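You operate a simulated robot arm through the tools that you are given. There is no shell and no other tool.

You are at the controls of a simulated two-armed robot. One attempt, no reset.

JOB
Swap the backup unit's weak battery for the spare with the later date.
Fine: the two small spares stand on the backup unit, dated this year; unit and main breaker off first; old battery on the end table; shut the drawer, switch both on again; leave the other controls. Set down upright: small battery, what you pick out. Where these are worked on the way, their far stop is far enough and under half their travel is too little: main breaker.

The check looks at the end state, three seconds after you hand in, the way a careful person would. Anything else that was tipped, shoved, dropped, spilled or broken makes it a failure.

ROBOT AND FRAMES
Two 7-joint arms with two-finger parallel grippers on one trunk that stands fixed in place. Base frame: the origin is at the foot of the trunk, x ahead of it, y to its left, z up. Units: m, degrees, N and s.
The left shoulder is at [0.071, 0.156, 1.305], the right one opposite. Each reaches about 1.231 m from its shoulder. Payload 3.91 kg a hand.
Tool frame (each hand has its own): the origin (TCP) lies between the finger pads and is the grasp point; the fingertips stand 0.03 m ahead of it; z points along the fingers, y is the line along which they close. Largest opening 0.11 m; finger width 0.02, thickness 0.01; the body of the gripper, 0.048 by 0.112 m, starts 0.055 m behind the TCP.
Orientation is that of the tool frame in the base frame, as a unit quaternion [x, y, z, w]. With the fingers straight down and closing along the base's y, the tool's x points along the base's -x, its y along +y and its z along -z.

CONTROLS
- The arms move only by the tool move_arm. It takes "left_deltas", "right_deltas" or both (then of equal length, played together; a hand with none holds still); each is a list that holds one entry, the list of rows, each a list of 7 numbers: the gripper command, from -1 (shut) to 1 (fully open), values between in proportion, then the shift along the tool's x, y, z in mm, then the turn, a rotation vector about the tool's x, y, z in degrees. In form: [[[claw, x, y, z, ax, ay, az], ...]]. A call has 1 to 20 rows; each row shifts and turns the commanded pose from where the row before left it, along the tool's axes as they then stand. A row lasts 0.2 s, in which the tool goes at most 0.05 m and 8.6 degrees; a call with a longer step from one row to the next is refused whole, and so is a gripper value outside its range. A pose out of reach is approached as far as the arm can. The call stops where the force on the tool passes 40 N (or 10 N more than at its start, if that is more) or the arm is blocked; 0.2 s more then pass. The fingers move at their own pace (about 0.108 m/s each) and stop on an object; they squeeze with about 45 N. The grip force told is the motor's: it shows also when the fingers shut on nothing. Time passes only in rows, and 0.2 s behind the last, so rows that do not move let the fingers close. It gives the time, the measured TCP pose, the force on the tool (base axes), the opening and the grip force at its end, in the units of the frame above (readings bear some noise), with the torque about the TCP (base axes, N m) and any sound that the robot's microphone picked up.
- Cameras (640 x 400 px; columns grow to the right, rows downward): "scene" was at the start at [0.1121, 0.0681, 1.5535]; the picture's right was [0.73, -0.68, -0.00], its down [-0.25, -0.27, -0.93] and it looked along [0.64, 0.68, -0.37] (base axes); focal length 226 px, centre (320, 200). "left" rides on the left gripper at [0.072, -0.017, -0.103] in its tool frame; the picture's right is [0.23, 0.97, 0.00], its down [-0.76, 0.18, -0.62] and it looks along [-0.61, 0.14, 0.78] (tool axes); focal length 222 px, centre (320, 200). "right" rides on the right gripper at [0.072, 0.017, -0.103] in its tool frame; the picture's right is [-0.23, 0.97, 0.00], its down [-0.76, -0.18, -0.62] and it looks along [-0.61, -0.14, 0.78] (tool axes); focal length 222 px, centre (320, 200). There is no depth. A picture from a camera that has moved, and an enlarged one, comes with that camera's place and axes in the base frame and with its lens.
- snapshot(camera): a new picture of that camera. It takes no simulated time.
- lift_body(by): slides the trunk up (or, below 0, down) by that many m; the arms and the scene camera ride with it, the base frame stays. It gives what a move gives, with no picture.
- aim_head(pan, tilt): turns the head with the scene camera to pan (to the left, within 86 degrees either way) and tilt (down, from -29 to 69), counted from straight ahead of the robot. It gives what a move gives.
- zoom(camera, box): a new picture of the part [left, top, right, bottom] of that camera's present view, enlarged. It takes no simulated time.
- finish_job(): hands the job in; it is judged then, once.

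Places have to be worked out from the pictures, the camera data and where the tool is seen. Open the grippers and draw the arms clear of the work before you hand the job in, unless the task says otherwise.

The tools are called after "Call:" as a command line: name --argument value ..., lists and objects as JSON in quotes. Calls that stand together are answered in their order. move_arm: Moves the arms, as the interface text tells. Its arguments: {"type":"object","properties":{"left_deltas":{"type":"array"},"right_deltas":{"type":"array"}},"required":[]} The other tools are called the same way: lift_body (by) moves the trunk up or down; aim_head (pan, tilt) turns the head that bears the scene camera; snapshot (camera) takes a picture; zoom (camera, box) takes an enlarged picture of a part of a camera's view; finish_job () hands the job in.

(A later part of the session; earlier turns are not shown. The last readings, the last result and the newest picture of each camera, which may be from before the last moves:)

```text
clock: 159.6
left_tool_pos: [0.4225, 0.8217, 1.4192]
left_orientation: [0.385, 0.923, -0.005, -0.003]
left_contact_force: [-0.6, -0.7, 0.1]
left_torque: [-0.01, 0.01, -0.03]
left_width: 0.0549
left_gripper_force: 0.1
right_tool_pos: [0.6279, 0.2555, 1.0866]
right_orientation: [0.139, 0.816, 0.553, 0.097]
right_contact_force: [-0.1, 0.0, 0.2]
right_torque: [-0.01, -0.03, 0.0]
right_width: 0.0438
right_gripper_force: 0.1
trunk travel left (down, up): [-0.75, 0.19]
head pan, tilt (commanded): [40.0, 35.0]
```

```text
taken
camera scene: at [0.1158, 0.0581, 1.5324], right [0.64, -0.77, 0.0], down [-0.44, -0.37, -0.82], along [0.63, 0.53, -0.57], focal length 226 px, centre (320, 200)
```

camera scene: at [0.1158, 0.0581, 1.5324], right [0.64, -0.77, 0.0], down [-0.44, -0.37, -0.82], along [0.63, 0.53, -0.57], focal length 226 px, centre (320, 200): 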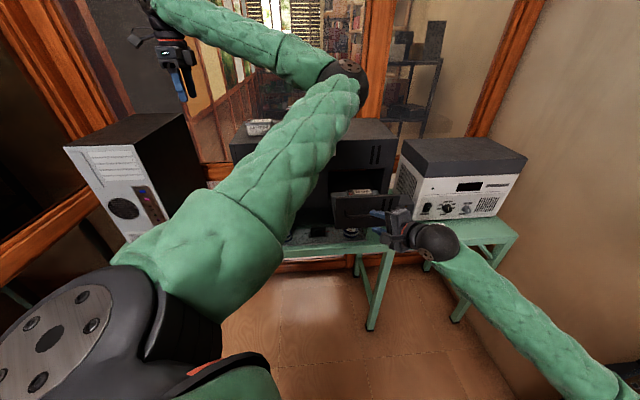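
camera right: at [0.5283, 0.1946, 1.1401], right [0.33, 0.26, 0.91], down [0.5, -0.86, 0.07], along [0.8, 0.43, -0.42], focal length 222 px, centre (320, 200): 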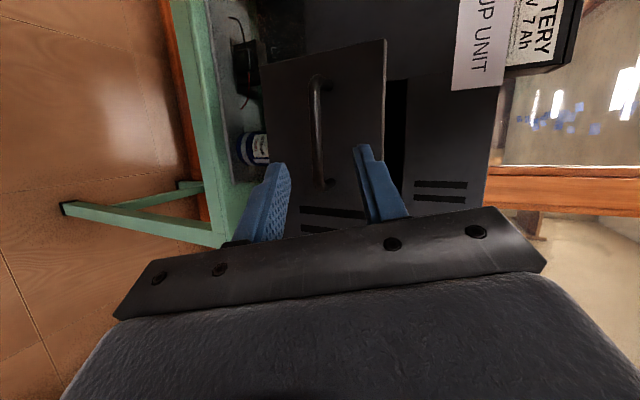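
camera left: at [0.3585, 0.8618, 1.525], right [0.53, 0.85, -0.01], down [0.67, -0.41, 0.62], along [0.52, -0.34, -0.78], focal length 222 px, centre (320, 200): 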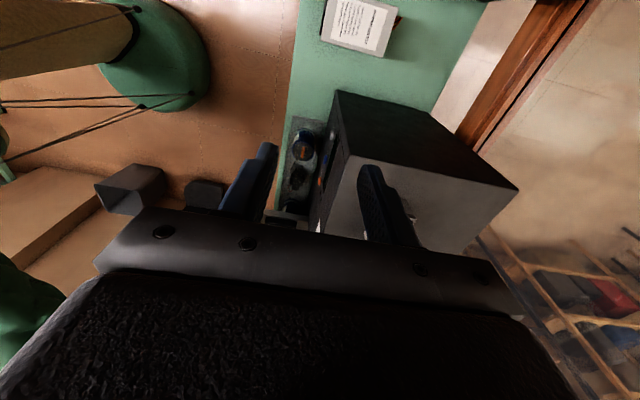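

The bar is again between the fingers in the picture. I'll advance along the finger direction and then close on it.

Call:
move_arm --right_deltas '[[[-0.2, -1.4, -1.6, 18, 0, 0, 0], [-0.2, -1.4, -1.6, 18, 0, 0, 0], [-0.2, -1.4, -1.6, 18, 0, 0, 0]]]'

Call:
snapshot --camera "right"

```text
clock: 160.4
left_tool_pos: [0.4228, 0.8212, 1.4212]
left_orientation: [0.386, 0.923, -0.005, -0.003]
left_contact_force: [-0.7, 0.4, 0.0]
left_torque: [0.01, 0.01, 0.05]
left_width: 0.055
left_gripper_force: 0.1
right_tool_pos: [0.6491, 0.2957, 1.0619]
right_orientation: [0.139, 0.816, 0.553, 0.098]
right_contact_force: [0.8, -1.1, 1.0]
right_torque: [-0.05, 0.0, -0.01]
right_width: 0.0438
right_gripper_force: 0.0
trunk travel left (down, up): [-0.75, 0.19]
head pan, tilt (commanded): [40.0, 35.0]
```

```text
taken
camera right: at [0.5494, 0.2374, 1.1173], right [0.33, 0.26, 0.91], down [0.5, -0.86, 0.07], along [0.8, 0.43, -0.42], focal length 222 px, centre (320, 200)
```

right: 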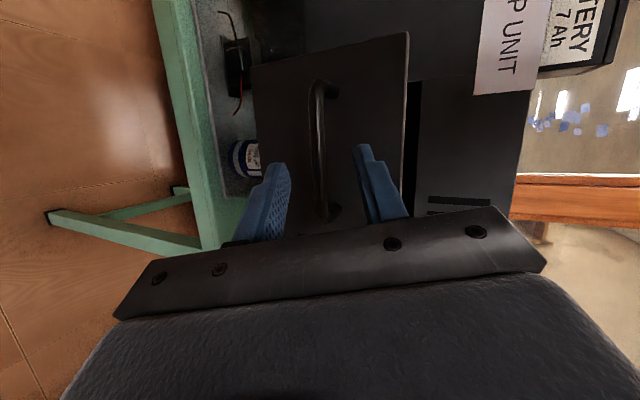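

Aligned. Advancing the final 26 mm and closing on the bar.

Call:
move_arm --right_deltas '[[[-0.2, 0, 0, 13, 0, 0, 0], [-0.2, 0, 0, 13, 0, 0, 0], [-1, 0, 0, 0, 0, 0, 0], [-1, 0, 0, 0, 0, 0, 0]]]'

Call:
snapshot --camera "right"

```text
clock: 161.4
left_tool_pos: [0.4223, 0.8222, 1.4188]
left_orientation: [0.385, 0.923, -0.004, -0.003]
left_contact_force: [-0.2, 0.3, -0.5]
left_torque: [0.02, 0.01, 0.01]
left_width: 0.055
left_gripper_force: 0.2
right_tool_pos: [0.6584, 0.3189, 1.0526]
right_orientation: [0.14, 0.816, 0.553, 0.097]
right_contact_force: [-1.7, 0.1, -10.8]
right_torque: [0.47, 0.73, -0.5]
right_width: 0.0137
right_gripper_force: 44.7
trunk travel left (down, up): [-0.75, 0.19]
head pan, tilt (commanded): [40.0, 35.0]
```

```text
taken
camera right: at [0.5579, 0.2599, 1.107], right [0.33, 0.27, 0.91], down [0.5, -0.86, 0.07], along [0.8, 0.43, -0.42], focal length 222 px, centre (320, 200)
```

right: 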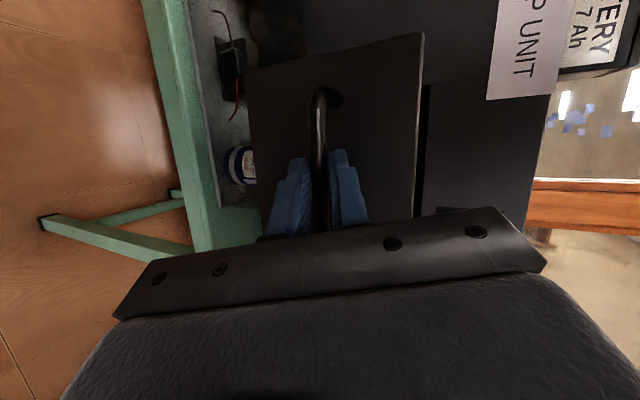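

Gripped the bar (13.7 mm). I'll push the drawer in smoothly along its axis, most of the way first.

Call:
move_arm --right_deltas '[[[-1, -2.2, 1.2, 4.5, 0, 0, 0], [-1, -3.4, 2.7, 6.7, 0, 0, 0], [-1, -4.7, 3.7, 9.2, 0, 0, 0], [-1, -4.7, 3.7, 9.2, 0, 0, 0], [-1, -4.7, 3.7, 9.2, 0, 0, 0], [-1, -4.7, 3.7, 9.2, 0, 0, 0], [-1, -4.7, 3.7, 9.2, 0, 0, 0], [-1, -4.7, 3.7, 9.2, 0, 0, 0], [-1, -4.7, 3.7, 9.2, 0, 0, 0], [-1, -4.7, 3.7, 9.2, 0, 0, 0], [-1, -4.7, 3.7, 9.2, 0, 0, 0], [-1, -4.7, 3.7, 9.2, 0, 0, 0], [-1, -3.4, 2.7, 6.7, 0, 0, 0]]]'

Call:
snapshot --camera "right"

Call:
zoom --camera "scene" --box '[320, 110, 460, 250]'

```text
clock: 164.2
left_tool_pos: [0.4223, 0.8234, 1.4196]
left_orientation: [0.385, 0.923, -0.005, -0.002]
left_contact_force: [-0.8, -0.5, 0.1]
left_torque: [0.0, 0.04, 0.03]
left_width: 0.0552
left_gripper_force: 0.0
right_tool_pos: [0.752, 0.4139, 1.0522]
right_orientation: [0.14, 0.816, 0.553, 0.097]
right_contact_force: [-10.1, 12.8, -18.4]
right_torque: [0.61, 1.04, 0.2]
right_width: 0.0138
right_gripper_force: 45.3
trunk travel left (down, up): [-0.75, 0.19]
head pan, tilt (commanded): [40.0, 35.0]
```

```text
taken
camera right: at [0.6516, 0.3534, 1.107], right [0.33, 0.27, 0.91], down [0.5, -0.86, 0.07], along [0.8, 0.43, -0.42], focal length 222 px, centre (320, 200)
```

right: 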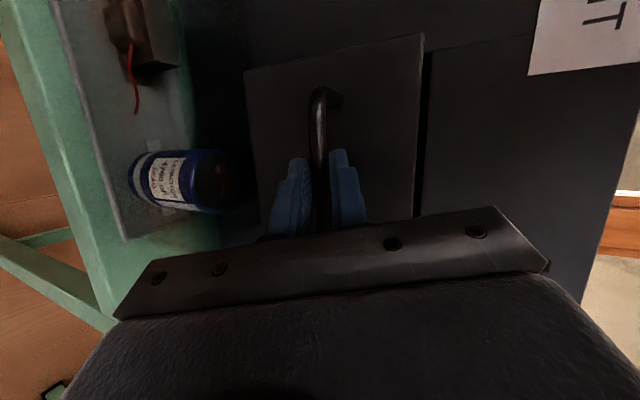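

```text
2.86 times, centred on (390, 180) of scene
camera zoom: at [0.1162, 0.0594, 1.5321], right [0.64, -0.77, 0.0], down [-0.44, -0.37, -0.82], along [0.63, 0.53, -0.57], focal length 644 px, centre (120, 257)
```

zoom: 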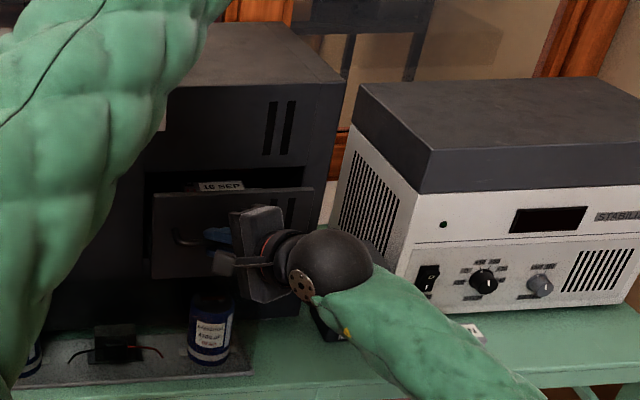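

The drawer is about two-thirds closed with 16 SEP visible inside. I'll relieve the side load and push the remaining ~6 cm gently until it stops.

Call:
move_arm --right_deltas '[[[-1, 2.7, -1.4, 2.0, 0, 0, 0], [-1, -4.3, 3.3, 8.4, 0, 0, 0], [-1, -4.3, 3.3, 8.4, 0, 0, 0], [-1, -4.3, 3.3, 8.4, 0, 0, 0], [-1, -4.3, 3.3, 8.4, 0, 0, 0], [-1, -3.4, 2.7, 6.7, 0, 0, 0], [-1, -2.2, 1.7, 4.2, 0, 0, 0], [-1, -1.3, 1.0, 2.5, 0, 0, 0], [-1, -1.3, 1.0, 2.5, 0, 0, 0], [-1, -1.3, 1.0, 2.5, 0, 0, 0]]]'

Call:
snapshot --camera "right"

Call:
zoom --camera "scene" --box '[320, 110, 460, 250]'

```text
clock: 166.4
left_tool_pos: [0.4222, 0.8199, 1.4222]
left_orientation: [0.386, 0.923, -0.003, -0.004]
left_contact_force: [0.5, 0.0, 0.0]
left_torque: [0.01, -0.01, -0.03]
left_width: 0.0551
left_gripper_force: 0.1
right_tool_pos: [0.7918, 0.4538, 1.0539]
right_orientation: [0.139, 0.815, 0.553, 0.097]
right_contact_force: [-11.3, -27.5, -7.8]
right_torque: [0.33, 0.83, -0.5]
right_width: 0.0139
right_gripper_force: 44.9
trunk travel left (down, up): [-0.75, 0.19]
head pan, tilt (commanded): [40.0, 35.0]
```

```text
taken
camera right: at [0.692, 0.3942, 1.1068], right [0.33, 0.26, 0.91], down [0.5, -0.86, 0.07], along [0.8, 0.43, -0.42], focal length 222 px, centre (320, 200)
```

right: 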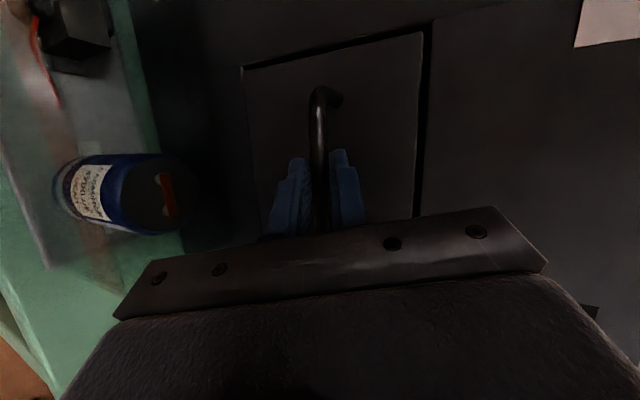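

```text
2.86 times, centred on (390, 180) of scene
camera zoom: at [0.1153, 0.0544, 1.5323], right [0.64, -0.77, 0.0], down [-0.44, -0.37, -0.82], along [0.63, 0.53, -0.57], focal length 644 px, centre (120, 257)
```

zoom: 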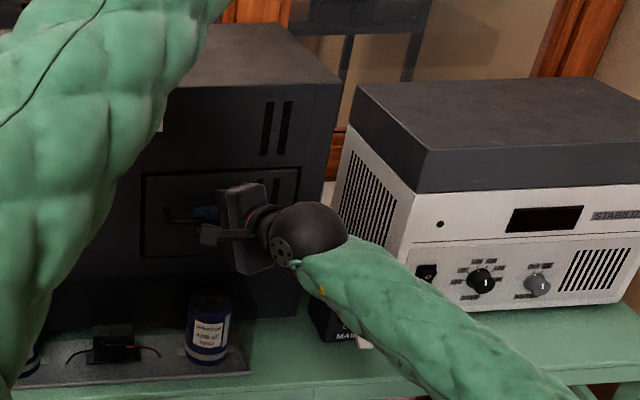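

The drawer face is flush and the stop pushes back at ~27 N: it's shut. I'll open the fingers, back off, and verify.

Call:
move_arm --right_deltas '[[[-0.2, 0, 0, -1, 0, 0, 0], [-0.2, 0, 0, 0, 0, 0, 0], [-0.2, 0, 0, -15, 0, 0, 0], [-0.2, 0, 0, -20, 0, 0, 0], [-0.2, 0, 0, -25, 0, 0, 0], [-0.2, 0, 0, -30, 0, 0, 0]]]'

Call:
snapshot --camera "right"

Call:
zoom --camera "scene" --box '[320, 110, 460, 250]'

```text
clock: 167.8
left_tool_pos: [0.4212, 0.8211, 1.4219]
left_orientation: [0.385, 0.923, -0.003, -0.003]
left_contact_force: [0.0, 0.2, 1.5]
left_torque: [0.0, -0.05, 0.03]
left_width: 0.055
left_gripper_force: 0.2
right_tool_pos: [0.7631, 0.3783, 1.0879]
right_orientation: [0.139, 0.815, 0.554, 0.097]
right_contact_force: [-0.2, -0.3, 0.7]
right_torque: [0.03, -0.01, 0.01]
right_width: 0.0441
right_gripper_force: 0.0
trunk travel left (down, up): [-0.75, 0.19]
head pan, tilt (commanded): [40.0, 35.0]
```

```text
taken
camera right: at [0.6625, 0.3186, 1.1421], right [0.33, 0.26, 0.91], down [0.5, -0.86, 0.07], along [0.8, 0.43, -0.42], focal length 222 px, centre (320, 200)
```

right: 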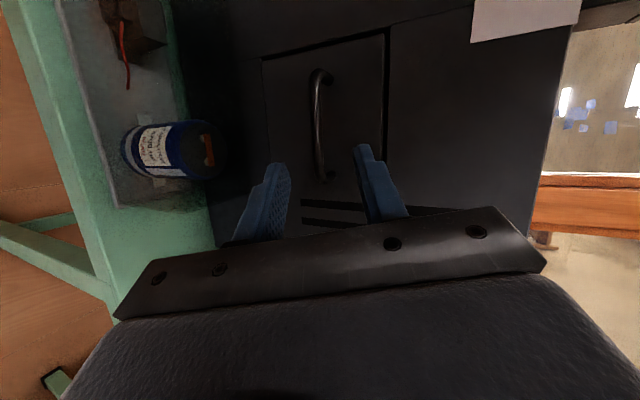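

```text
2.86 times, centred on (390, 180) of scene
camera zoom: at [0.1155, 0.0563, 1.5324], right [0.64, -0.77, 0.0], down [-0.44, -0.37, -0.82], along [0.63, 0.53, -0.57], focal length 644 px, centre (120, 257)
```

zoom: 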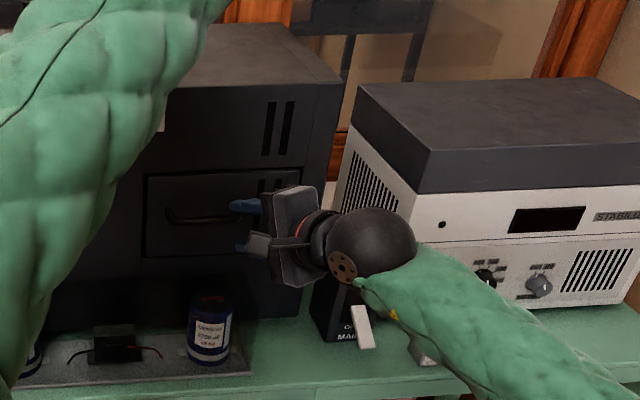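

Drawer is shut. Now the breaker: I'll withdraw the right hand and return it to the orientation used for the lever.

Call:
move_arm --right_deltas '[[[-0.2, 0, 0, 0, 0, -7.87, 3.19], [-0.2, 0, 0, 0, 0, -7.87, 3.19], [-0.2, 0, 0, 0, 0, -7.87, 3.19], [-0.2, -19, 4, -32, 0, 0, 0], [-0.2, -19, 4, -32, 0, 0, 0], [-0.2, -19, 4, -32, 0, 0, 0], [-0.2, -19, 4, -32, 0, 0, 0], [-0.2, -19, 4, -32, 0, 0, 0], [-0.2, 0, 0, 0, 8.5, 0, 0], [-0.2, 0, 0, 0, 8.5, 0, 0]]]'

Call:
move_arm --right_deltas '[[[-0.2, 0, 0, 0, 0, 0, -8.2], [-0.2, 0, 0, 0, 0, 0, -8.2], [-0.2, 0, 0, 0, 0, 0, -8.2], [-0.2, 0, 0, 0, 0, 0, -8.2], [-0.2, 0, 0, 0, 0, 0, -8.2], [-0.2, 0, 0, 0, 0, 0, -8.2], [-0.2, 0, 0, 0, 0, 0, -8.2], [-0.2, 0, 0, 0, 0, 0, -8.2], [-0.2, 0, 0, 0, 0, 0, -8.2], [-0.2, 0, 0, 0, 0, 0, -8.2], [-0.2, 0, 0, 0, 0, 0, -8.0]]]'

Call:
snapshot --camera "right"

Call:
snapshot --camera "scene"

```text
clock: 170.0
left_tool_pos: [0.421, 0.8213, 1.4196]
left_orientation: [0.385, 0.923, -0.003, -0.003]
left_contact_force: [0.5, 0.6, 0.0]
left_torque: [-0.03, 0.0, -0.03]
left_width: 0.0549
left_gripper_force: 0.0
right_tool_pos: [0.7323, 0.2098, 1.1648]
right_orientation: [0.345, 0.833, 0.4, 0.167]
right_contact_force: [-0.2, -0.7, -1.2]
right_torque: [-0.04, -0.04, 0.0]
right_width: 0.0443
right_gripper_force: 0.1
trunk travel left (down, up): [-0.75, 0.19]
head pan, tilt (commanded): [40.0, 35.0]
```

```text
clock: 172.4
left_tool_pos: [0.4222, 0.8235, 1.421]
left_orientation: [0.385, 0.923, -0.003, -0.002]
left_contact_force: [-0.3, -0.1, -0.1]
left_torque: [0.02, 0.0, -0.05]
left_width: 0.0549
left_gripper_force: 0.2
right_tool_pos: [0.7302, 0.2107, 1.1633]
right_orientation: [-0.345, 0.833, 0.164, 0.401]
right_contact_force: [-0.1, 0.0, 0.3]
right_torque: [0.02, -0.02, 0.03]
right_width: 0.044
right_gripper_force: 0.0
trunk travel left (down, up): [-0.75, 0.19]
head pan, tilt (commanded): [40.0, 35.0]
```

```text
taken
camera right: at [0.6288, 0.1341, 1.1715], right [-0.59, 0.79, 0.17], down [0.11, -0.13, 0.98], along [0.8, 0.6, -0.01], focal length 222 px, centre (320, 200)
```

right: 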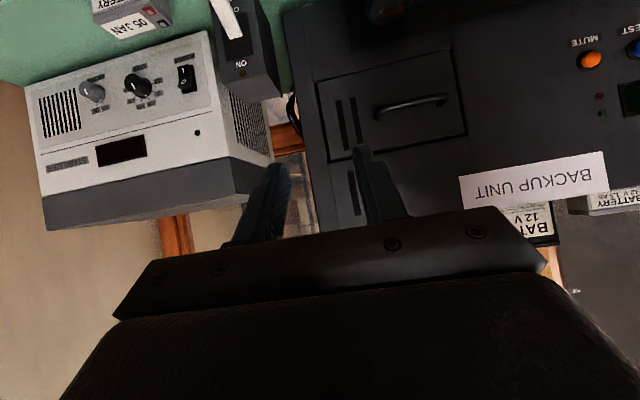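

```text
taken
camera scene: at [0.1157, 0.0572, 1.5323], right [0.64, -0.77, 0.0], down [-0.44, -0.37, -0.82], along [0.63, 0.53, -0.57], focal length 226 px, centre (320, 200)
```

scene: 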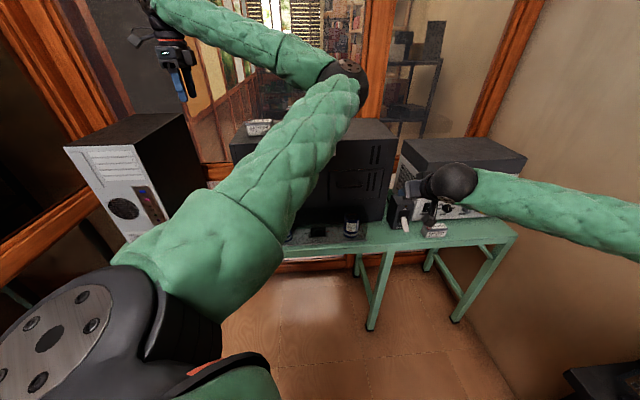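

The old battery (05 JAN) stands on the bench and the drawer is shut. I'll approach the lever, now pointing down at about (0.924, 0.239, 0.847), with open fingers to a standoff.

Call:
move_arm --right_deltas '[[[-0.09, 16.8, -14.7, 34.4, 0, 0, 0], [-0.09, 16.8, -14.7, 34.4, 0, 0, 0], [-0.09, 16.8, -14.7, 34.4, 0, 0, 0], [-0.09, 16.8, -14.7, 34.4, 0, 0, 0], [-0.09, 16.8, -14.7, 34.4, 0, 0, 0], [-0.09, 16.8, -14.7, 34.4, 0, 0, 0], [-0.09, 16.8, -14.7, 34.4, 0, 0, 0], [-0.09, 16.8, -14.7, 34.4, 0, 0, 0]]]'

Call:
snapshot --camera "right"

Call:
zoom --camera "scene" --box '[360, 160, 480, 260]'

```text
clock: 174.2
left_tool_pos: [0.4228, 0.8224, 1.4206]
left_orientation: [0.386, 0.923, -0.004, -0.003]
left_contact_force: [0.7, 0.4, 0.3]
left_torque: [0.04, 0.01, -0.02]
left_width: 0.055
left_gripper_force: 0.2
right_tool_pos: [0.9031, 0.2212, 0.8856]
right_orientation: [-0.345, 0.832, 0.166, 0.401]
right_contact_force: [0.3, 0.3, -0.2]
right_torque: [-0.02, 0.01, -0.01]
right_width: 0.0502
right_gripper_force: 0.0
trunk travel left (down, up): [-0.75, 0.19]
head pan, tilt (commanded): [40.0, 35.0]
```

```text
taken
camera right: at [0.8011, 0.1451, 0.8946], right [-0.59, 0.79, 0.18], down [0.12, -0.13, 0.98], along [0.8, 0.6, -0.01], focal length 222 px, centre (320, 200)
```

right: 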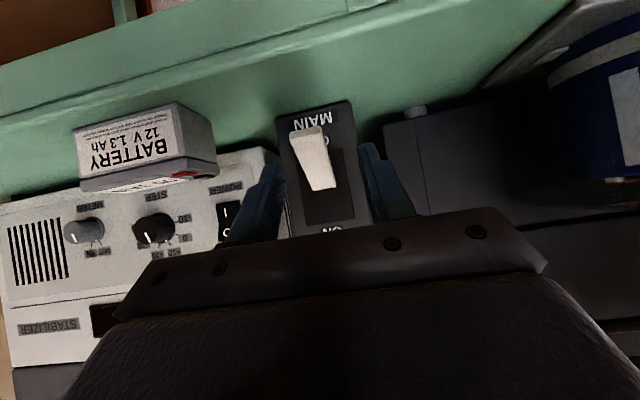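

```text
4.00 times, centred on (420, 210) of scene
camera zoom: at [0.1168, 0.0577, 1.5322], right [0.64, -0.77, 0.0], down [-0.44, -0.37, -0.82], along [0.63, 0.53, -0.57], focal length 902 px, centre (-80, 160)
```

zoom: 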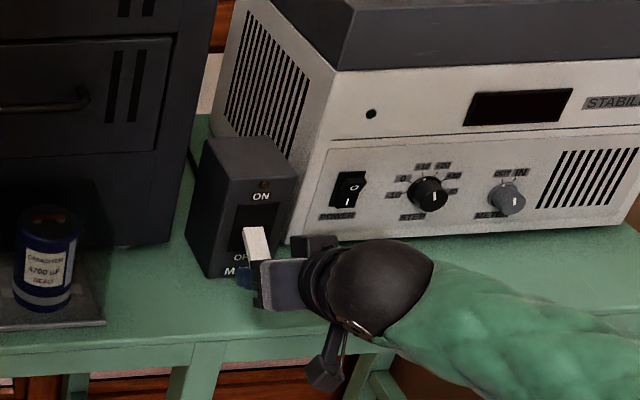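

The downward lever is centered between the fingertips. I'll advance 5 cm to straddle it and then close.

Call:
move_arm --right_deltas '[[[-0.09, 0, -1, 18, 0, 0, 0], [-0.09, 0, -1, 18, 0, 0, 0], [-0.09, 0, -1, 14, 0, 0, 0], [-0.09, 0, 0, 0, 0, 0, 0]]]'

Call:
snapshot --camera "right"

Call:
zoom --camera "scene" --box '[360, 160, 480, 260]'

```text
clock: 175.2
left_tool_pos: [0.4218, 0.8213, 1.4208]
left_orientation: [0.385, 0.923, -0.003, -0.002]
left_contact_force: [-0.2, -0.5, -0.3]
left_torque: [-0.01, -0.01, -0.01]
left_width: 0.0551
left_gripper_force: 0.0
right_tool_pos: [0.9351, 0.2447, 0.8537]
right_orientation: [-0.344, 0.833, 0.165, 0.401]
right_contact_force: [0.3, 0.9, -0.7]
right_torque: [-0.01, -0.01, 0.0]
right_width: 0.0501
right_gripper_force: 0.0
trunk travel left (down, up): [-0.75, 0.19]
head pan, tilt (commanded): [40.0, 35.0]
```

```text
taken
camera right: at [0.833, 0.1685, 0.8616], right [-0.59, 0.79, 0.18], down [0.12, -0.13, 0.98], along [0.8, 0.6, -0.01], focal length 222 px, centre (320, 200)
```

right: 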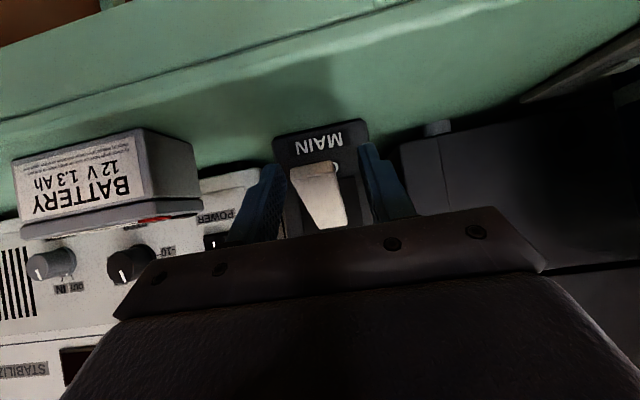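

```text
4.00 times, centred on (420, 210) of scene
camera zoom: at [0.1161, 0.057, 1.5323], right [0.64, -0.77, 0.0], down [-0.44, -0.37, -0.82], along [0.63, 0.53, -0.57], focal length 902 px, centre (-80, 160)
```

zoom: 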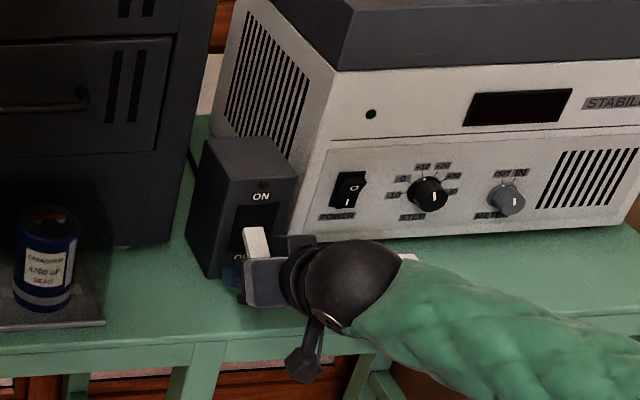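

The lever is between the pads. Closing now, then checking grip.

Call:
move_arm --right_deltas '[[[-1, 0, 0, 0, 0, 0, 0], [-1, 0, 0, 0, 0, 0, 0]]]'

```text
clock: 175.8
left_tool_pos: [0.4231, 0.8221, 1.4206]
left_orientation: [0.385, 0.923, -0.004, -0.002]
left_contact_force: [-0.1, 0.0, 1.3]
left_torque: [-0.01, -0.03, 0.03]
left_width: 0.055
left_gripper_force: 0.1
right_tool_pos: [0.9357, 0.243, 0.854]
right_orientation: [-0.344, 0.833, 0.164, 0.402]
right_contact_force: [6.7, -4.3, 1.4]
right_torque: [-0.28, -0.3, 0.3]
right_width: 0.0237
right_gripper_force: 45.2
trunk travel left (down, up): [-0.75, 0.19]
head pan, tilt (commanded): [40.0, 35.0]
```

Gripped (24 mm). I'll swing the lever up along its arc toward ON.

Call:
move_arm --right_deltas '[[[-1, -2.5, 0, -6.2, 0, 0, 0], [-1, -2.6, 0, -6.3, 0, 0, 0], [-1, -4.9, 0, -5.6, 0, 0, 0], [-1, -4.9, 0, -5.6, 0, 0, 0], [-1, -6.5, 0, -3.6, 0, 0, 0], [-1, -6.6, 0, -3.6, 0, 0, 0]]]'

Call:
zoom --camera "scene" --box '[360, 160, 480, 260]'

```text
clock: 177.2
left_tool_pos: [0.425, 0.8226, 1.4198]
left_orientation: [0.385, 0.923, -0.005, -0.004]
left_contact_force: [-0.4, -0.1, 0.4]
left_torque: [-0.02, 0.01, -0.04]
left_width: 0.055
left_gripper_force: 0.0
right_tool_pos: [0.9327, 0.2408, 0.8935]
right_orientation: [-0.344, 0.833, 0.165, 0.4]
right_contact_force: [-9.8, -3.3, -22.6]
right_torque: [-0.84, 1.09, 1.2]
right_width: 0.0241
right_gripper_force: 44.9
trunk travel left (down, up): [-0.75, 0.19]
head pan, tilt (commanded): [40.0, 35.0]
```

```text
4.00 times, centred on (420, 210) of scene
camera zoom: at [0.1176, 0.0579, 1.5321], right [0.64, -0.77, 0.0], down [-0.44, -0.37, -0.82], along [0.63, 0.53, -0.58], focal length 902 px, centre (-80, 160)
```

zoom: 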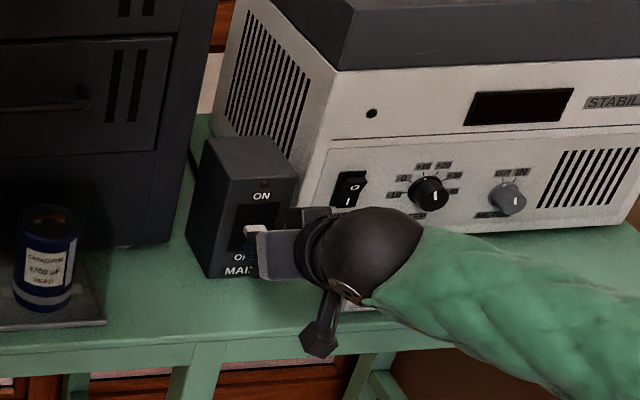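

The lever is about halfway up; the breaker lamp is still off. Continuing upward in small steps.

Call:
move_arm --right_deltas '[[[-1, -4.0, 0, -1.5, 0, 0, 0], [-1, -4.0, 0, -1.2, 0, 0, 0], [-1, -4.0, 0, -0.8, 0, 0, 0], [-1, -4.0, 0, -0.5, 0, 0, 0], [-1, -3.0, 0, -0.5, 0, 0, 0]]]'

Call:
zoom --camera "scene" --box '[360, 160, 480, 260]'

```text
clock: 178.4
left_tool_pos: [0.4224, 0.8232, 1.4203]
left_orientation: [0.385, 0.923, -0.004, -0.003]
left_contact_force: [0.6, -0.4, -0.7]
left_torque: [0.0, 0.0, -0.01]
left_width: 0.0547
left_gripper_force: 0.1
right_tool_pos: [0.9384, 0.2448, 0.9137]
right_orientation: [-0.345, 0.833, 0.165, 0.4]
right_contact_force: [-19.3, 0.7, -19.1]
right_torque: [-0.81, 1.31, 0.41]
right_width: 0.0236
right_gripper_force: 45.2
trunk travel left (down, up): [-0.75, 0.19]
head pan, tilt (commanded): [40.0, 35.0]
```

```text
4.00 times, centred on (420, 210) of scene
camera zoom: at [0.1163, 0.058, 1.5322], right [0.64, -0.77, 0.0], down [-0.44, -0.37, -0.82], along [0.63, 0.53, -0.57], focal length 902 px, centre (-80, 160)
```

zoom: 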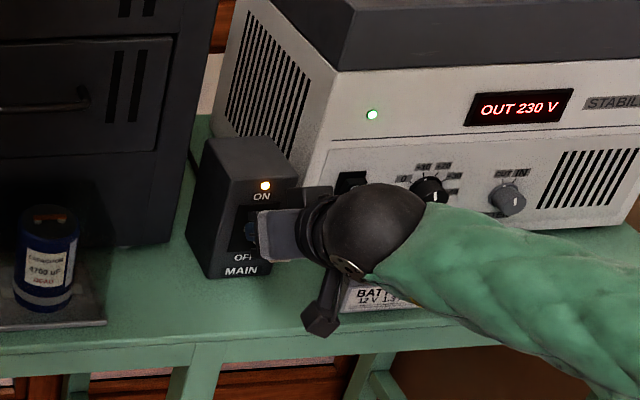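

The breaker lamp and the stabilizer display are back on. I'll nudge up a touch more to be at the stop, then release and withdraw.

Call:
move_arm --right_deltas '[[[-1, -2.0, 0, -1.0, 0, 0, 0], [-1, -2.0, 0, -1.0, 0, 0, 0]]]'

Call:
move_arm --right_deltas '[[[-0.09, 0, 0, 0, 0, 0, 0], [-0.09, 0, 0, 0, 0, 0, 0], [-0.09, 0, 0, -20, 0, 0, 0], [-0.09, 0, 0, -25, 0, 0, 0], [-0.09, 0, 0, -30, 0, 0, 0], [-0.09, -5, 0, -30, 0, 0, 0]]]'

Call:
snapshot --camera "right"

Call:
zoom --camera "scene" --box '[360, 160, 480, 260]'

```text
clock: 179.0
left_tool_pos: [0.4223, 0.8229, 1.4185]
left_orientation: [0.385, 0.923, -0.004, -0.002]
left_contact_force: [0.3, -0.3, -0.6]
left_torque: [0.03, 0.01, 0.01]
left_width: 0.055
left_gripper_force: 0.1
right_tool_pos: [0.9396, 0.2474, 0.9178]
right_orientation: [-0.346, 0.832, 0.165, 0.4]
right_contact_force: [-15.1, 6.3, -22.2]
right_torque: [-0.75, 1.25, 0.27]
right_width: 0.0238
right_gripper_force: 45.4
trunk travel left (down, up): [-0.75, 0.19]
head pan, tilt (commanded): [40.0, 35.0]
```

```text
clock: 180.4
left_tool_pos: [0.4207, 0.8204, 1.4214]
left_orientation: [0.385, 0.923, -0.003, -0.003]
left_contact_force: [0.1, 0.1, 0.5]
left_torque: [0.01, -0.02, 0.01]
left_width: 0.055
left_gripper_force: 0.2
right_tool_pos: [0.8814, 0.191, 0.9899]
right_orientation: [-0.345, 0.833, 0.165, 0.401]
right_contact_force: [0.1, -0.2, 0.1]
right_torque: [-0.03, -0.02, -0.02]
right_width: 0.0499
right_gripper_force: 0.0
trunk travel left (down, up): [-0.75, 0.19]
head pan, tilt (commanded): [40.0, 35.0]
```

```text
taken
camera right: at [0.7801, 0.1134, 0.9971], right [-0.59, 0.79, 0.18], down [0.11, -0.13, 0.98], along [0.8, 0.6, -0.01], focal length 222 px, centre (320, 200)
```

right: 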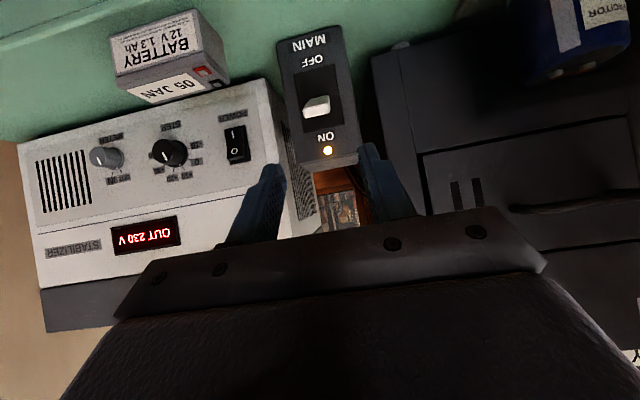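

```text
4.00 times, centred on (420, 210) of scene
camera zoom: at [0.1148, 0.0562, 1.5324], right [0.64, -0.77, 0.0], down [-0.44, -0.37, -0.82], along [0.63, 0.53, -0.57], focal length 902 px, centre (-80, 160)
```

zoom: 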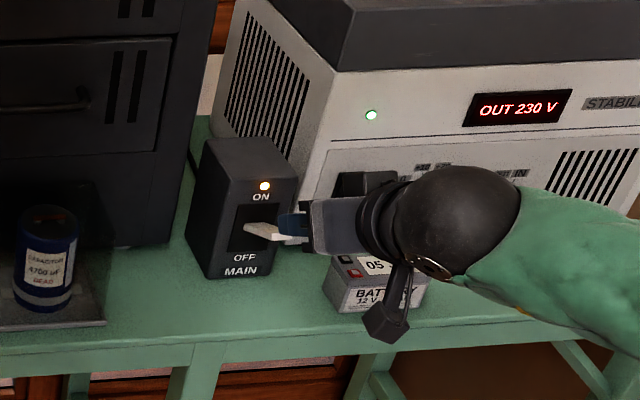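

Main breaker is on again and the lever stays up; the old battery stands undisturbed. I'll take the right hand away and bring the left hand to the position from which I pressed POWER.

Call:
move_arm --left_deltas '[[[-0.5, 0, 0, 0, 0, 0, 0], [-1, -28, -12.6, -15.4, 0, 0, 0], [-1, -28, -12.6, -15.4, 0, 0, 0], [-1, -28, -12.6, -15.4, 0, 0, 0], [-1, -28, -12.6, -15.4, 0, 0, 0], [-1, 0, 0, 0, 0, 0, -8.2], [-1, 0, 0, 0, 0, 0, -8.2], [-1, 0, 0, 0, 0, 0, -8.2], [-1, 0, 0, 0, 0, 0, -8.2], [-1, 0, 0, 0, 0, 0, -8.2], [-1, 0, 0, 0, 0, 0, -8.2], [-1, 0, 0, 0, 0, 0, -8.2], [-1, 0, 0, 0, 0, 0, -8.2], [-1, 0, 0, 0, 0, 0, -8.2], [-1, 0, 0, 0, 0, 0, -8.2], [-1, 0, 0, 0, 0, 0, -8.2]]]' --right_deltas '[[[-0.09, -20, 0, -30, 0, 0, 0], [-0.09, -20, 0, -30, 0, 0, 0], [-0.09, -20, 0, -30, 0, 0, 0], [-0.09, -20, -10, -30, 0, 0, 0], [-0.09, -20, -20, -30, 0, 0, 0], [-0.09, -15, -30, -25, 0, 0, 0], [-0.09, -15, -30, -25, 0, 0, 0], [-0.09, -15, -30, -20, 0, 0, 0], [-0.09, 0, -35, -10, 0, 0, 0], [-0.09, 0, -35, -10, 0, 0, 0], [-0.09, 0, -35, -10, 0, 0, 0], [-0.09, 0, 0, 0, 0, 0, 0], [-0.09, 0, 0, 0, 0, 0, 0], [-0.09, 0, 0, 0, 0, 0, 0], [-0.09, 0, 0, 0, 0, 0, 0], [-0.09, 0, 0, 0, 0, 0, 0]]]'

Call:
snapshot --camera "scene"

Call:
snapshot --camera "left"

```text
clock: 183.8
left_tool_pos: [0.4621, 0.7188, 1.4767]
left_orientation: [-0.383, 0.924, -0.006, -0.006]
left_contact_force: [0.3, -0.7, -0.1]
left_torque: [-0.01, -0.01, 0.02]
left_width: 0.0001
left_gripper_force: 37.4
right_tool_pos: [0.9653, -0.029, 1.2618]
right_orientation: [-0.347, 0.832, 0.161, 0.401]
right_contact_force: [0.7, -0.6, -1.0]
right_torque: [0.0, 0.02, 0.01]
right_width: 0.0501
right_gripper_force: 0.2
trunk travel left (down, up): [-0.75, 0.19]
head pan, tilt (commanded): [40.0, 35.0]
```

```text
taken
camera scene: at [0.1122, 0.0697, 1.5319], right [0.64, -0.77, 0.01], down [-0.44, -0.38, -0.82], along [0.63, 0.52, -0.58], focal length 226 px, centre (320, 200)
```

scene: 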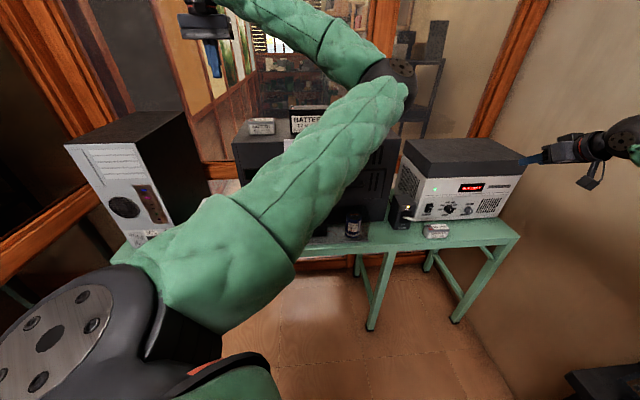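

```text
taken
camera left: at [0.4223, 0.6572, 1.5821], right [-0.85, 0.53, 0.0], down [0.42, 0.67, 0.61], along [0.32, 0.52, -0.79], focal length 222 px, centre (320, 200)
```

left: 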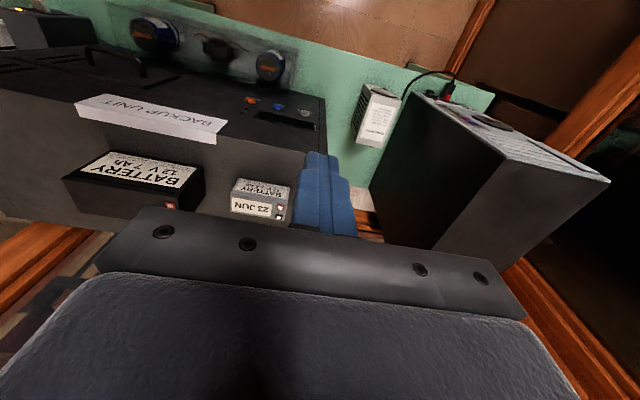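

Left hand is above the left end of the unit. I'll tilt it 42° forward and descend to the spot in front of the panel used earlier.

Call:
move_arm --left_deltas '[[[-1, 0, 0, 0, 0, -8.5, 0], [-1, 0, 0, 0, 0, -8.5, 0], [-1, 0, 0, 0, 0, -8.5, 0], [-1, 0, 0, 0, 0, -8.5, 0], [-1, 0, 0, 0, 0, -8.5, 0], [-1, 26.8, -1.3, 27.7, 0, 0, 0], [-1, 26.8, -1.3, 27.7, 0, 0, 0], [-1, 26.8, -1.3, 27.7, 0, 0, 0], [-1, 26.8, -1.3, 27.7, 0, 0, 0], [-1, 26.8, -1.3, 27.7, 0, 0, 0], [-1, 26.8, -1.3, 27.7, 0, 0, 0], [-1, 26.8, -1.3, 27.7, 0, 0, 0], [-1, 26.8, -1.3, 27.7, 0, 0, 0], [-1, 26.8, -1.3, 27.7, 0, 0, 0], [-1, 26.8, -1.3, 27.7, 0, 0, 0], [-1, 26.8, -1.3, 27.7, 0, 0, 0]]]'

Call:
snapshot --camera "left"

Call:
snapshot --camera "scene"

```text
clock: 187.2
left_tool_pos: [0.4607, 0.6928, 1.0549]
left_orientation: [-0.357, 0.863, 0.133, 0.331]
left_contact_force: [-0.5, 0.3, -0.5]
left_torque: [0.0, -0.01, 0.0]
left_width: 0.0
left_gripper_force: 37.7
right_tool_pos: [0.9657, -0.031, 1.2617]
right_orientation: [-0.347, 0.832, 0.161, 0.401]
right_contact_force: [0.0, 0.0, -0.2]
right_torque: [-0.06, 0.0, -0.01]
right_width: 0.0501
right_gripper_force: 0.2
trunk travel left (down, up): [-0.75, 0.19]
head pan, tilt (commanded): [40.0, 35.0]
```

```text
taken
camera left: at [0.3835, 0.5952, 1.0839], right [-0.81, 0.57, -0.16], down [-0.02, 0.24, 0.97], along [0.59, 0.79, -0.18], focal length 222 px, centre (320, 200)
```

left: 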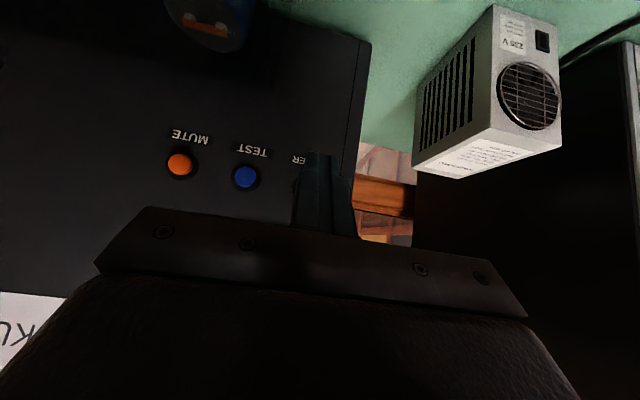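

```text
taken
camera scene: at [0.1118, 0.0689, 1.5321], right [0.64, -0.77, 0.01], down [-0.44, -0.38, -0.82], along [0.63, 0.52, -0.58], focal length 226 px, centre (320, 200)
```

scene: 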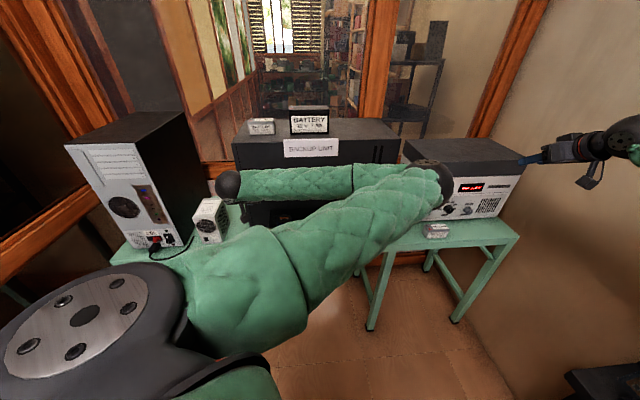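

POWER is just ahead of the fingertips (its label is partly hidden). I'll move to the 3 cm standoff and confirm alignment.

Call:
move_arm --left_deltas '[[[-1, -22.7, 2.5, 19.5, 0, 0, 0], [-1, -22.7, 2.4, 19.5, 0, 0, 0], [-1, 0, 0, 0, 0, 0, 0]]]'

Call:
snapshot --camera "left"

```text
clock: 188.0
left_tool_pos: [0.5011, 0.7378, 1.0541]
left_orientation: [-0.357, 0.863, 0.133, 0.33]
left_contact_force: [0.0, 0.9, -0.1]
left_torque: [0.0, 0.0, -0.04]
left_width: 0.0
left_gripper_force: 37.9
right_tool_pos: [0.9652, -0.0309, 1.2618]
right_orientation: [-0.347, 0.833, 0.161, 0.401]
right_contact_force: [-0.7, -0.5, 0.6]
right_torque: [0.03, -0.02, 0.01]
right_width: 0.0502
right_gripper_force: 0.1
trunk travel left (down, up): [-0.75, 0.19]
head pan, tilt (commanded): [40.0, 35.0]
```

```text
taken
camera left: at [0.4241, 0.6395, 1.084], right [-0.81, 0.57, -0.16], down [-0.02, 0.24, 0.97], along [0.59, 0.79, -0.18], focal length 222 px, centre (320, 200)
```

left: 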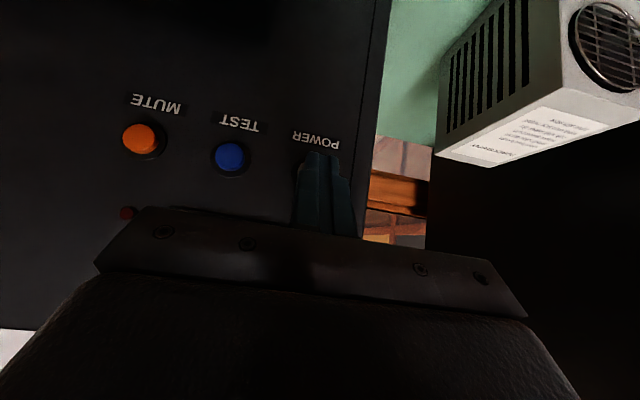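

Alignment matches the first press. Pressing straight in with small final steps.

Call:
move_arm --left_deltas '[[[-1, -7.4, 0, 6.7, 0, 0, 0], [-1, -7.4, 0, 6.7, 0, 0, 0], [-1, -3.0, 0, 2.7, 0, 0, 0], [-1, -2.2, 0, 2.0, 0, 0, 0], [-1, -1.5, 0, 1.3, 0, 0, 0]]]'

Call:
snapshot --camera "left"

```text
clock: 189.2
left_tool_pos: [0.5191, 0.7604, 1.0563]
left_orientation: [-0.358, 0.863, 0.134, 0.33]
left_contact_force: [-2.8, -4.7, 0.6]
left_torque: [-0.07, 0.03, -0.05]
left_width: 0.0001
left_gripper_force: 37.8
right_tool_pos: [0.9657, -0.0303, 1.2621]
right_orientation: [-0.347, 0.832, 0.161, 0.401]
right_contact_force: [-0.1, 0.2, -0.2]
right_torque: [-0.01, -0.01, 0.03]
right_width: 0.05
right_gripper_force: 0.1
trunk travel left (down, up): [-0.75, 0.19]
head pan, tilt (commanded): [40.0, 35.0]
heard: click
```

```text
taken
camera left: at [0.4436, 0.6616, 1.085], right [-0.81, 0.57, -0.16], down [-0.02, 0.24, 0.97], along [0.59, 0.79, -0.18], focal length 222 px, centre (320, 200)
```

left: 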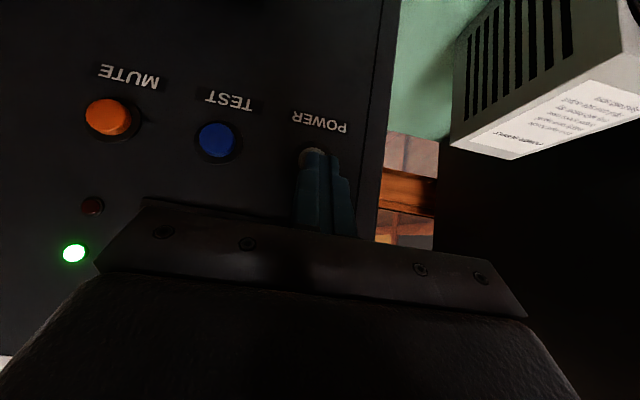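

A click and the green LED is lit: the unit is on. I'll back straight off and check the display.

Call:
move_arm --left_deltas '[[[-1, 14.8, 0, -13.4, 0, 0, 0], [-1, 22, 0, -20, 0, 0, 0], [-1, 22, 0, -20, 0, 0, 0], [-1, 0, 0, 0, 0, 0, 0]]]'

Call:
move_arm --left_deltas '[[[-0.5, -26.5, 0, -29.5, 0, 0, 0], [-0.5, -26.5, 0, -29.5, 0, 0, 0], [-0.5, -26.5, 0, -29.5, 0, 0, 0], [-0.5, -26.5, 0, -29.5, 0, 0, 0], [-0.5, -26.5, 0, -29.5, 0, 0, 0], [-0.5, -26.5, 0, -29.5, 0, 0, 0]]]'

Call:
snapshot --camera "left"

Call:
snapshot --camera "scene"

```text
clock: 190.2
left_tool_pos: [0.4634, 0.7048, 1.0555]
left_orientation: [-0.358, 0.863, 0.133, 0.33]
left_contact_force: [-0.5, -0.1, 0.4]
left_torque: [0.01, -0.02, -0.02]
left_width: 0.0
left_gripper_force: 37.6
right_tool_pos: [0.9651, -0.0304, 1.2617]
right_orientation: [-0.347, 0.832, 0.162, 0.401]
right_contact_force: [-0.7, -0.3, -0.3]
right_torque: [0.01, -0.01, 0.01]
right_width: 0.0501
right_gripper_force: 0.0
trunk travel left (down, up): [-0.75, 0.19]
head pan, tilt (commanded): [40.0, 35.0]
```

```text
clock: 191.6
left_tool_pos: [0.4657, 0.705, 1.2935]
left_orientation: [-0.358, 0.863, 0.134, 0.33]
left_contact_force: [-0.2, 0.3, -1.0]
left_torque: [-0.02, -0.04, 0.01]
left_width: 0.0274
left_gripper_force: 0.0
right_tool_pos: [0.9644, -0.0307, 1.2631]
right_orientation: [-0.347, 0.832, 0.161, 0.401]
right_contact_force: [0.2, 0.8, 0.0]
right_torque: [-0.05, -0.03, 0.01]
right_width: 0.0502
right_gripper_force: 0.0
trunk travel left (down, up): [-0.75, 0.19]
head pan, tilt (commanded): [40.0, 35.0]
```

```text
taken
camera left: at [0.3881, 0.6064, 1.3226], right [-0.81, 0.57, -0.16], down [-0.02, 0.24, 0.97], along [0.59, 0.79, -0.18], focal length 222 px, centre (320, 200)
```

left: 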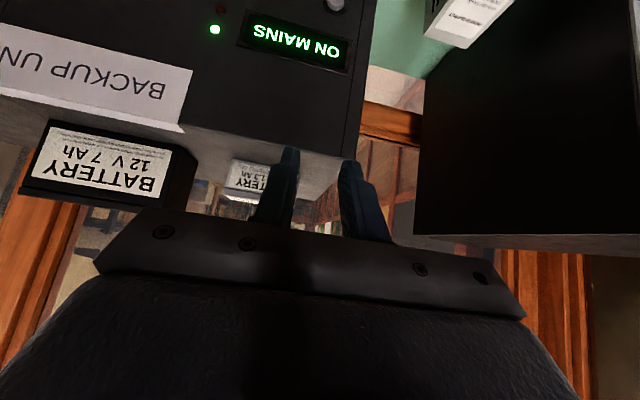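

```text
taken
camera scene: at [0.1114, 0.0685, 1.5321], right [0.64, -0.77, 0.01], down [-0.44, -0.38, -0.82], along [0.63, 0.52, -0.58], focal length 226 px, centre (320, 200)
```

scene: 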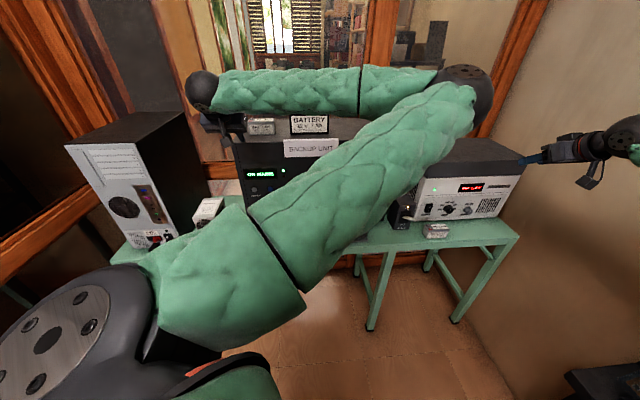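

Display reads "ON MAINS" with no weak-battery warning. Now I'll open both grippers and draw the arms well clear of the bench.

Call:
move_arm --left_deltas '[[[-0.5, -26.5, 0, -29.5, 0, 0, 0], [-0.5, -26.5, 0, -29.5, 0, 0, 0], [-0.5, -26.5, 0, -29.5, 0, 0, 0], [-0.5, -26.5, 0, -29.5, 0, 0, 0], [-0.5, -26.5, 0, -29.5, 0, 0, 0], [-0.5, -26.5, 0, -29.5, 0, 0, 0], [0, 0, 0, 0, 0, 8.5, 0], [0.5, 0, 0, 0, 0, 8.5, 0], [1, 0, 0, 0, 0, 8.5, 0], [1, 0, 0, 0, 0, 8.5, 0], [1, 0, 0, 0, 0, 8.5, 0], [1, 0, 0, 0, 0, 0, 0], [1, 0, 0, 0, 0, 0, 0], [1, 0, 0, 0, 0, 0, 0]]]' --right_deltas '[[[-0.09, 5.8, 11.4, -37, 0, 0, 0], [-0.09, 5.8, 11.4, -37, 0, 0, 0], [-0.09, 5.8, 11.4, -37, 0, 0, 0], [-0.09, 5.8, 11.4, -37, 0, 0, 0], [-0.09, 5.8, 11.4, -37, 0, 0, 0], [-0.09, 5.8, 11.4, -37, 0, 0, 0], [-0.09, 5.8, 11.4, -37, 0, 0, 0], [-0.09, 5.8, 11.4, -37, 0, 0, 0], [0.5, 0, 0, 0, 0, 8.5, 0], [1, 0, 0, 0, 0, 8.5, 0], [1, 0, 0, 0, 0, 8.5, 0], [1, 0, 0, 0, 0, 8.5, 0], [1, 0, 0, 0, 0, 8.5, 0], [1, 0, 0, 0, 0, 8.5, 0]]]'

Call:
snapshot --camera "scene"

Call:
snapshot --camera "left"

Call:
snapshot --camera "right"

```text
clock: 194.6
left_tool_pos: [0.4662, 0.6953, 1.5354]
left_orientation: [-0.381, 0.924, -0.001, -0.005]
left_contact_force: [-0.6, -0.1, -0.1]
left_torque: [-0.03, -0.02, -0.01]
left_width: 0.1099
left_gripper_force: 0.0
right_tool_pos: [0.7179, -0.1614, 1.4068]
right_orientation: [-0.381, 0.924, 0.0, 0.003]
right_contact_force: [0.1, 0.8, 0.5]
right_torque: [-0.01, -0.01, -0.04]
right_width: 0.1101
right_gripper_force: 0.1
trunk travel left (down, up): [-0.75, 0.19]
head pan, tilt (commanded): [40.0, 35.0]
```

```text
taken
camera scene: at [0.1148, 0.0577, 1.5323], right [0.64, -0.77, 0.0], down [-0.44, -0.37, -0.82], along [0.63, 0.53, -0.57], focal length 226 px, centre (320, 200)
```

scene: 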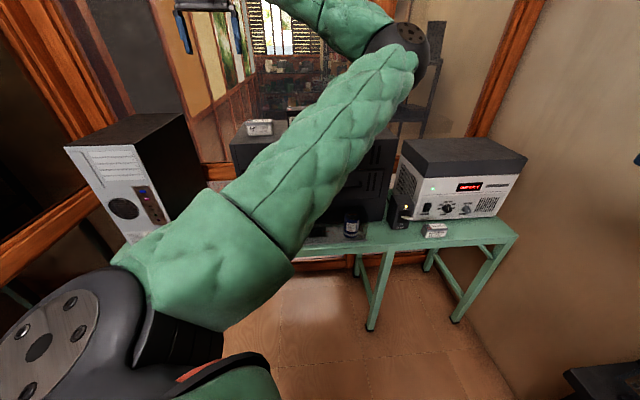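

```text
taken
camera left: at [0.4265, 0.6336, 1.641], right [-0.85, 0.53, 0.0], down [0.42, 0.67, 0.62], along [0.32, 0.52, -0.79], focal length 222 px, centre (320, 200)
```

left: 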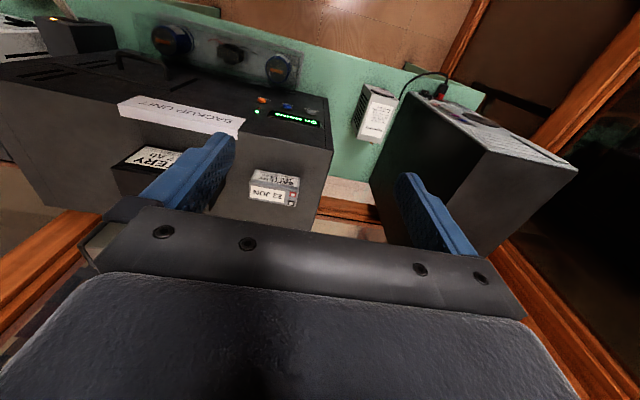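

```text
taken
camera right: at [0.6516, -0.2, 1.5105], right [-0.53, 0.85, 0.0], down [0.66, 0.41, 0.63], along [0.53, 0.33, -0.78], focal length 222 px, centre (320, 200)
```

right: 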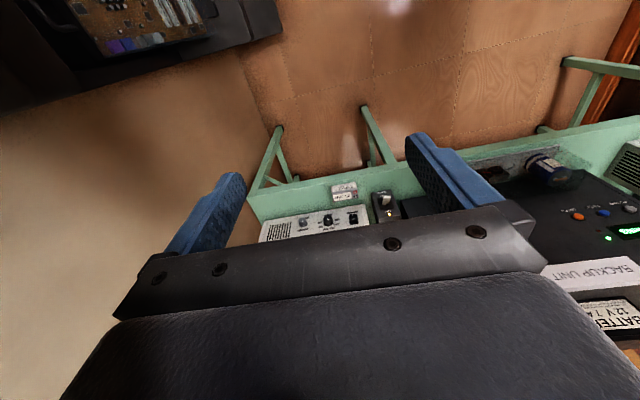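

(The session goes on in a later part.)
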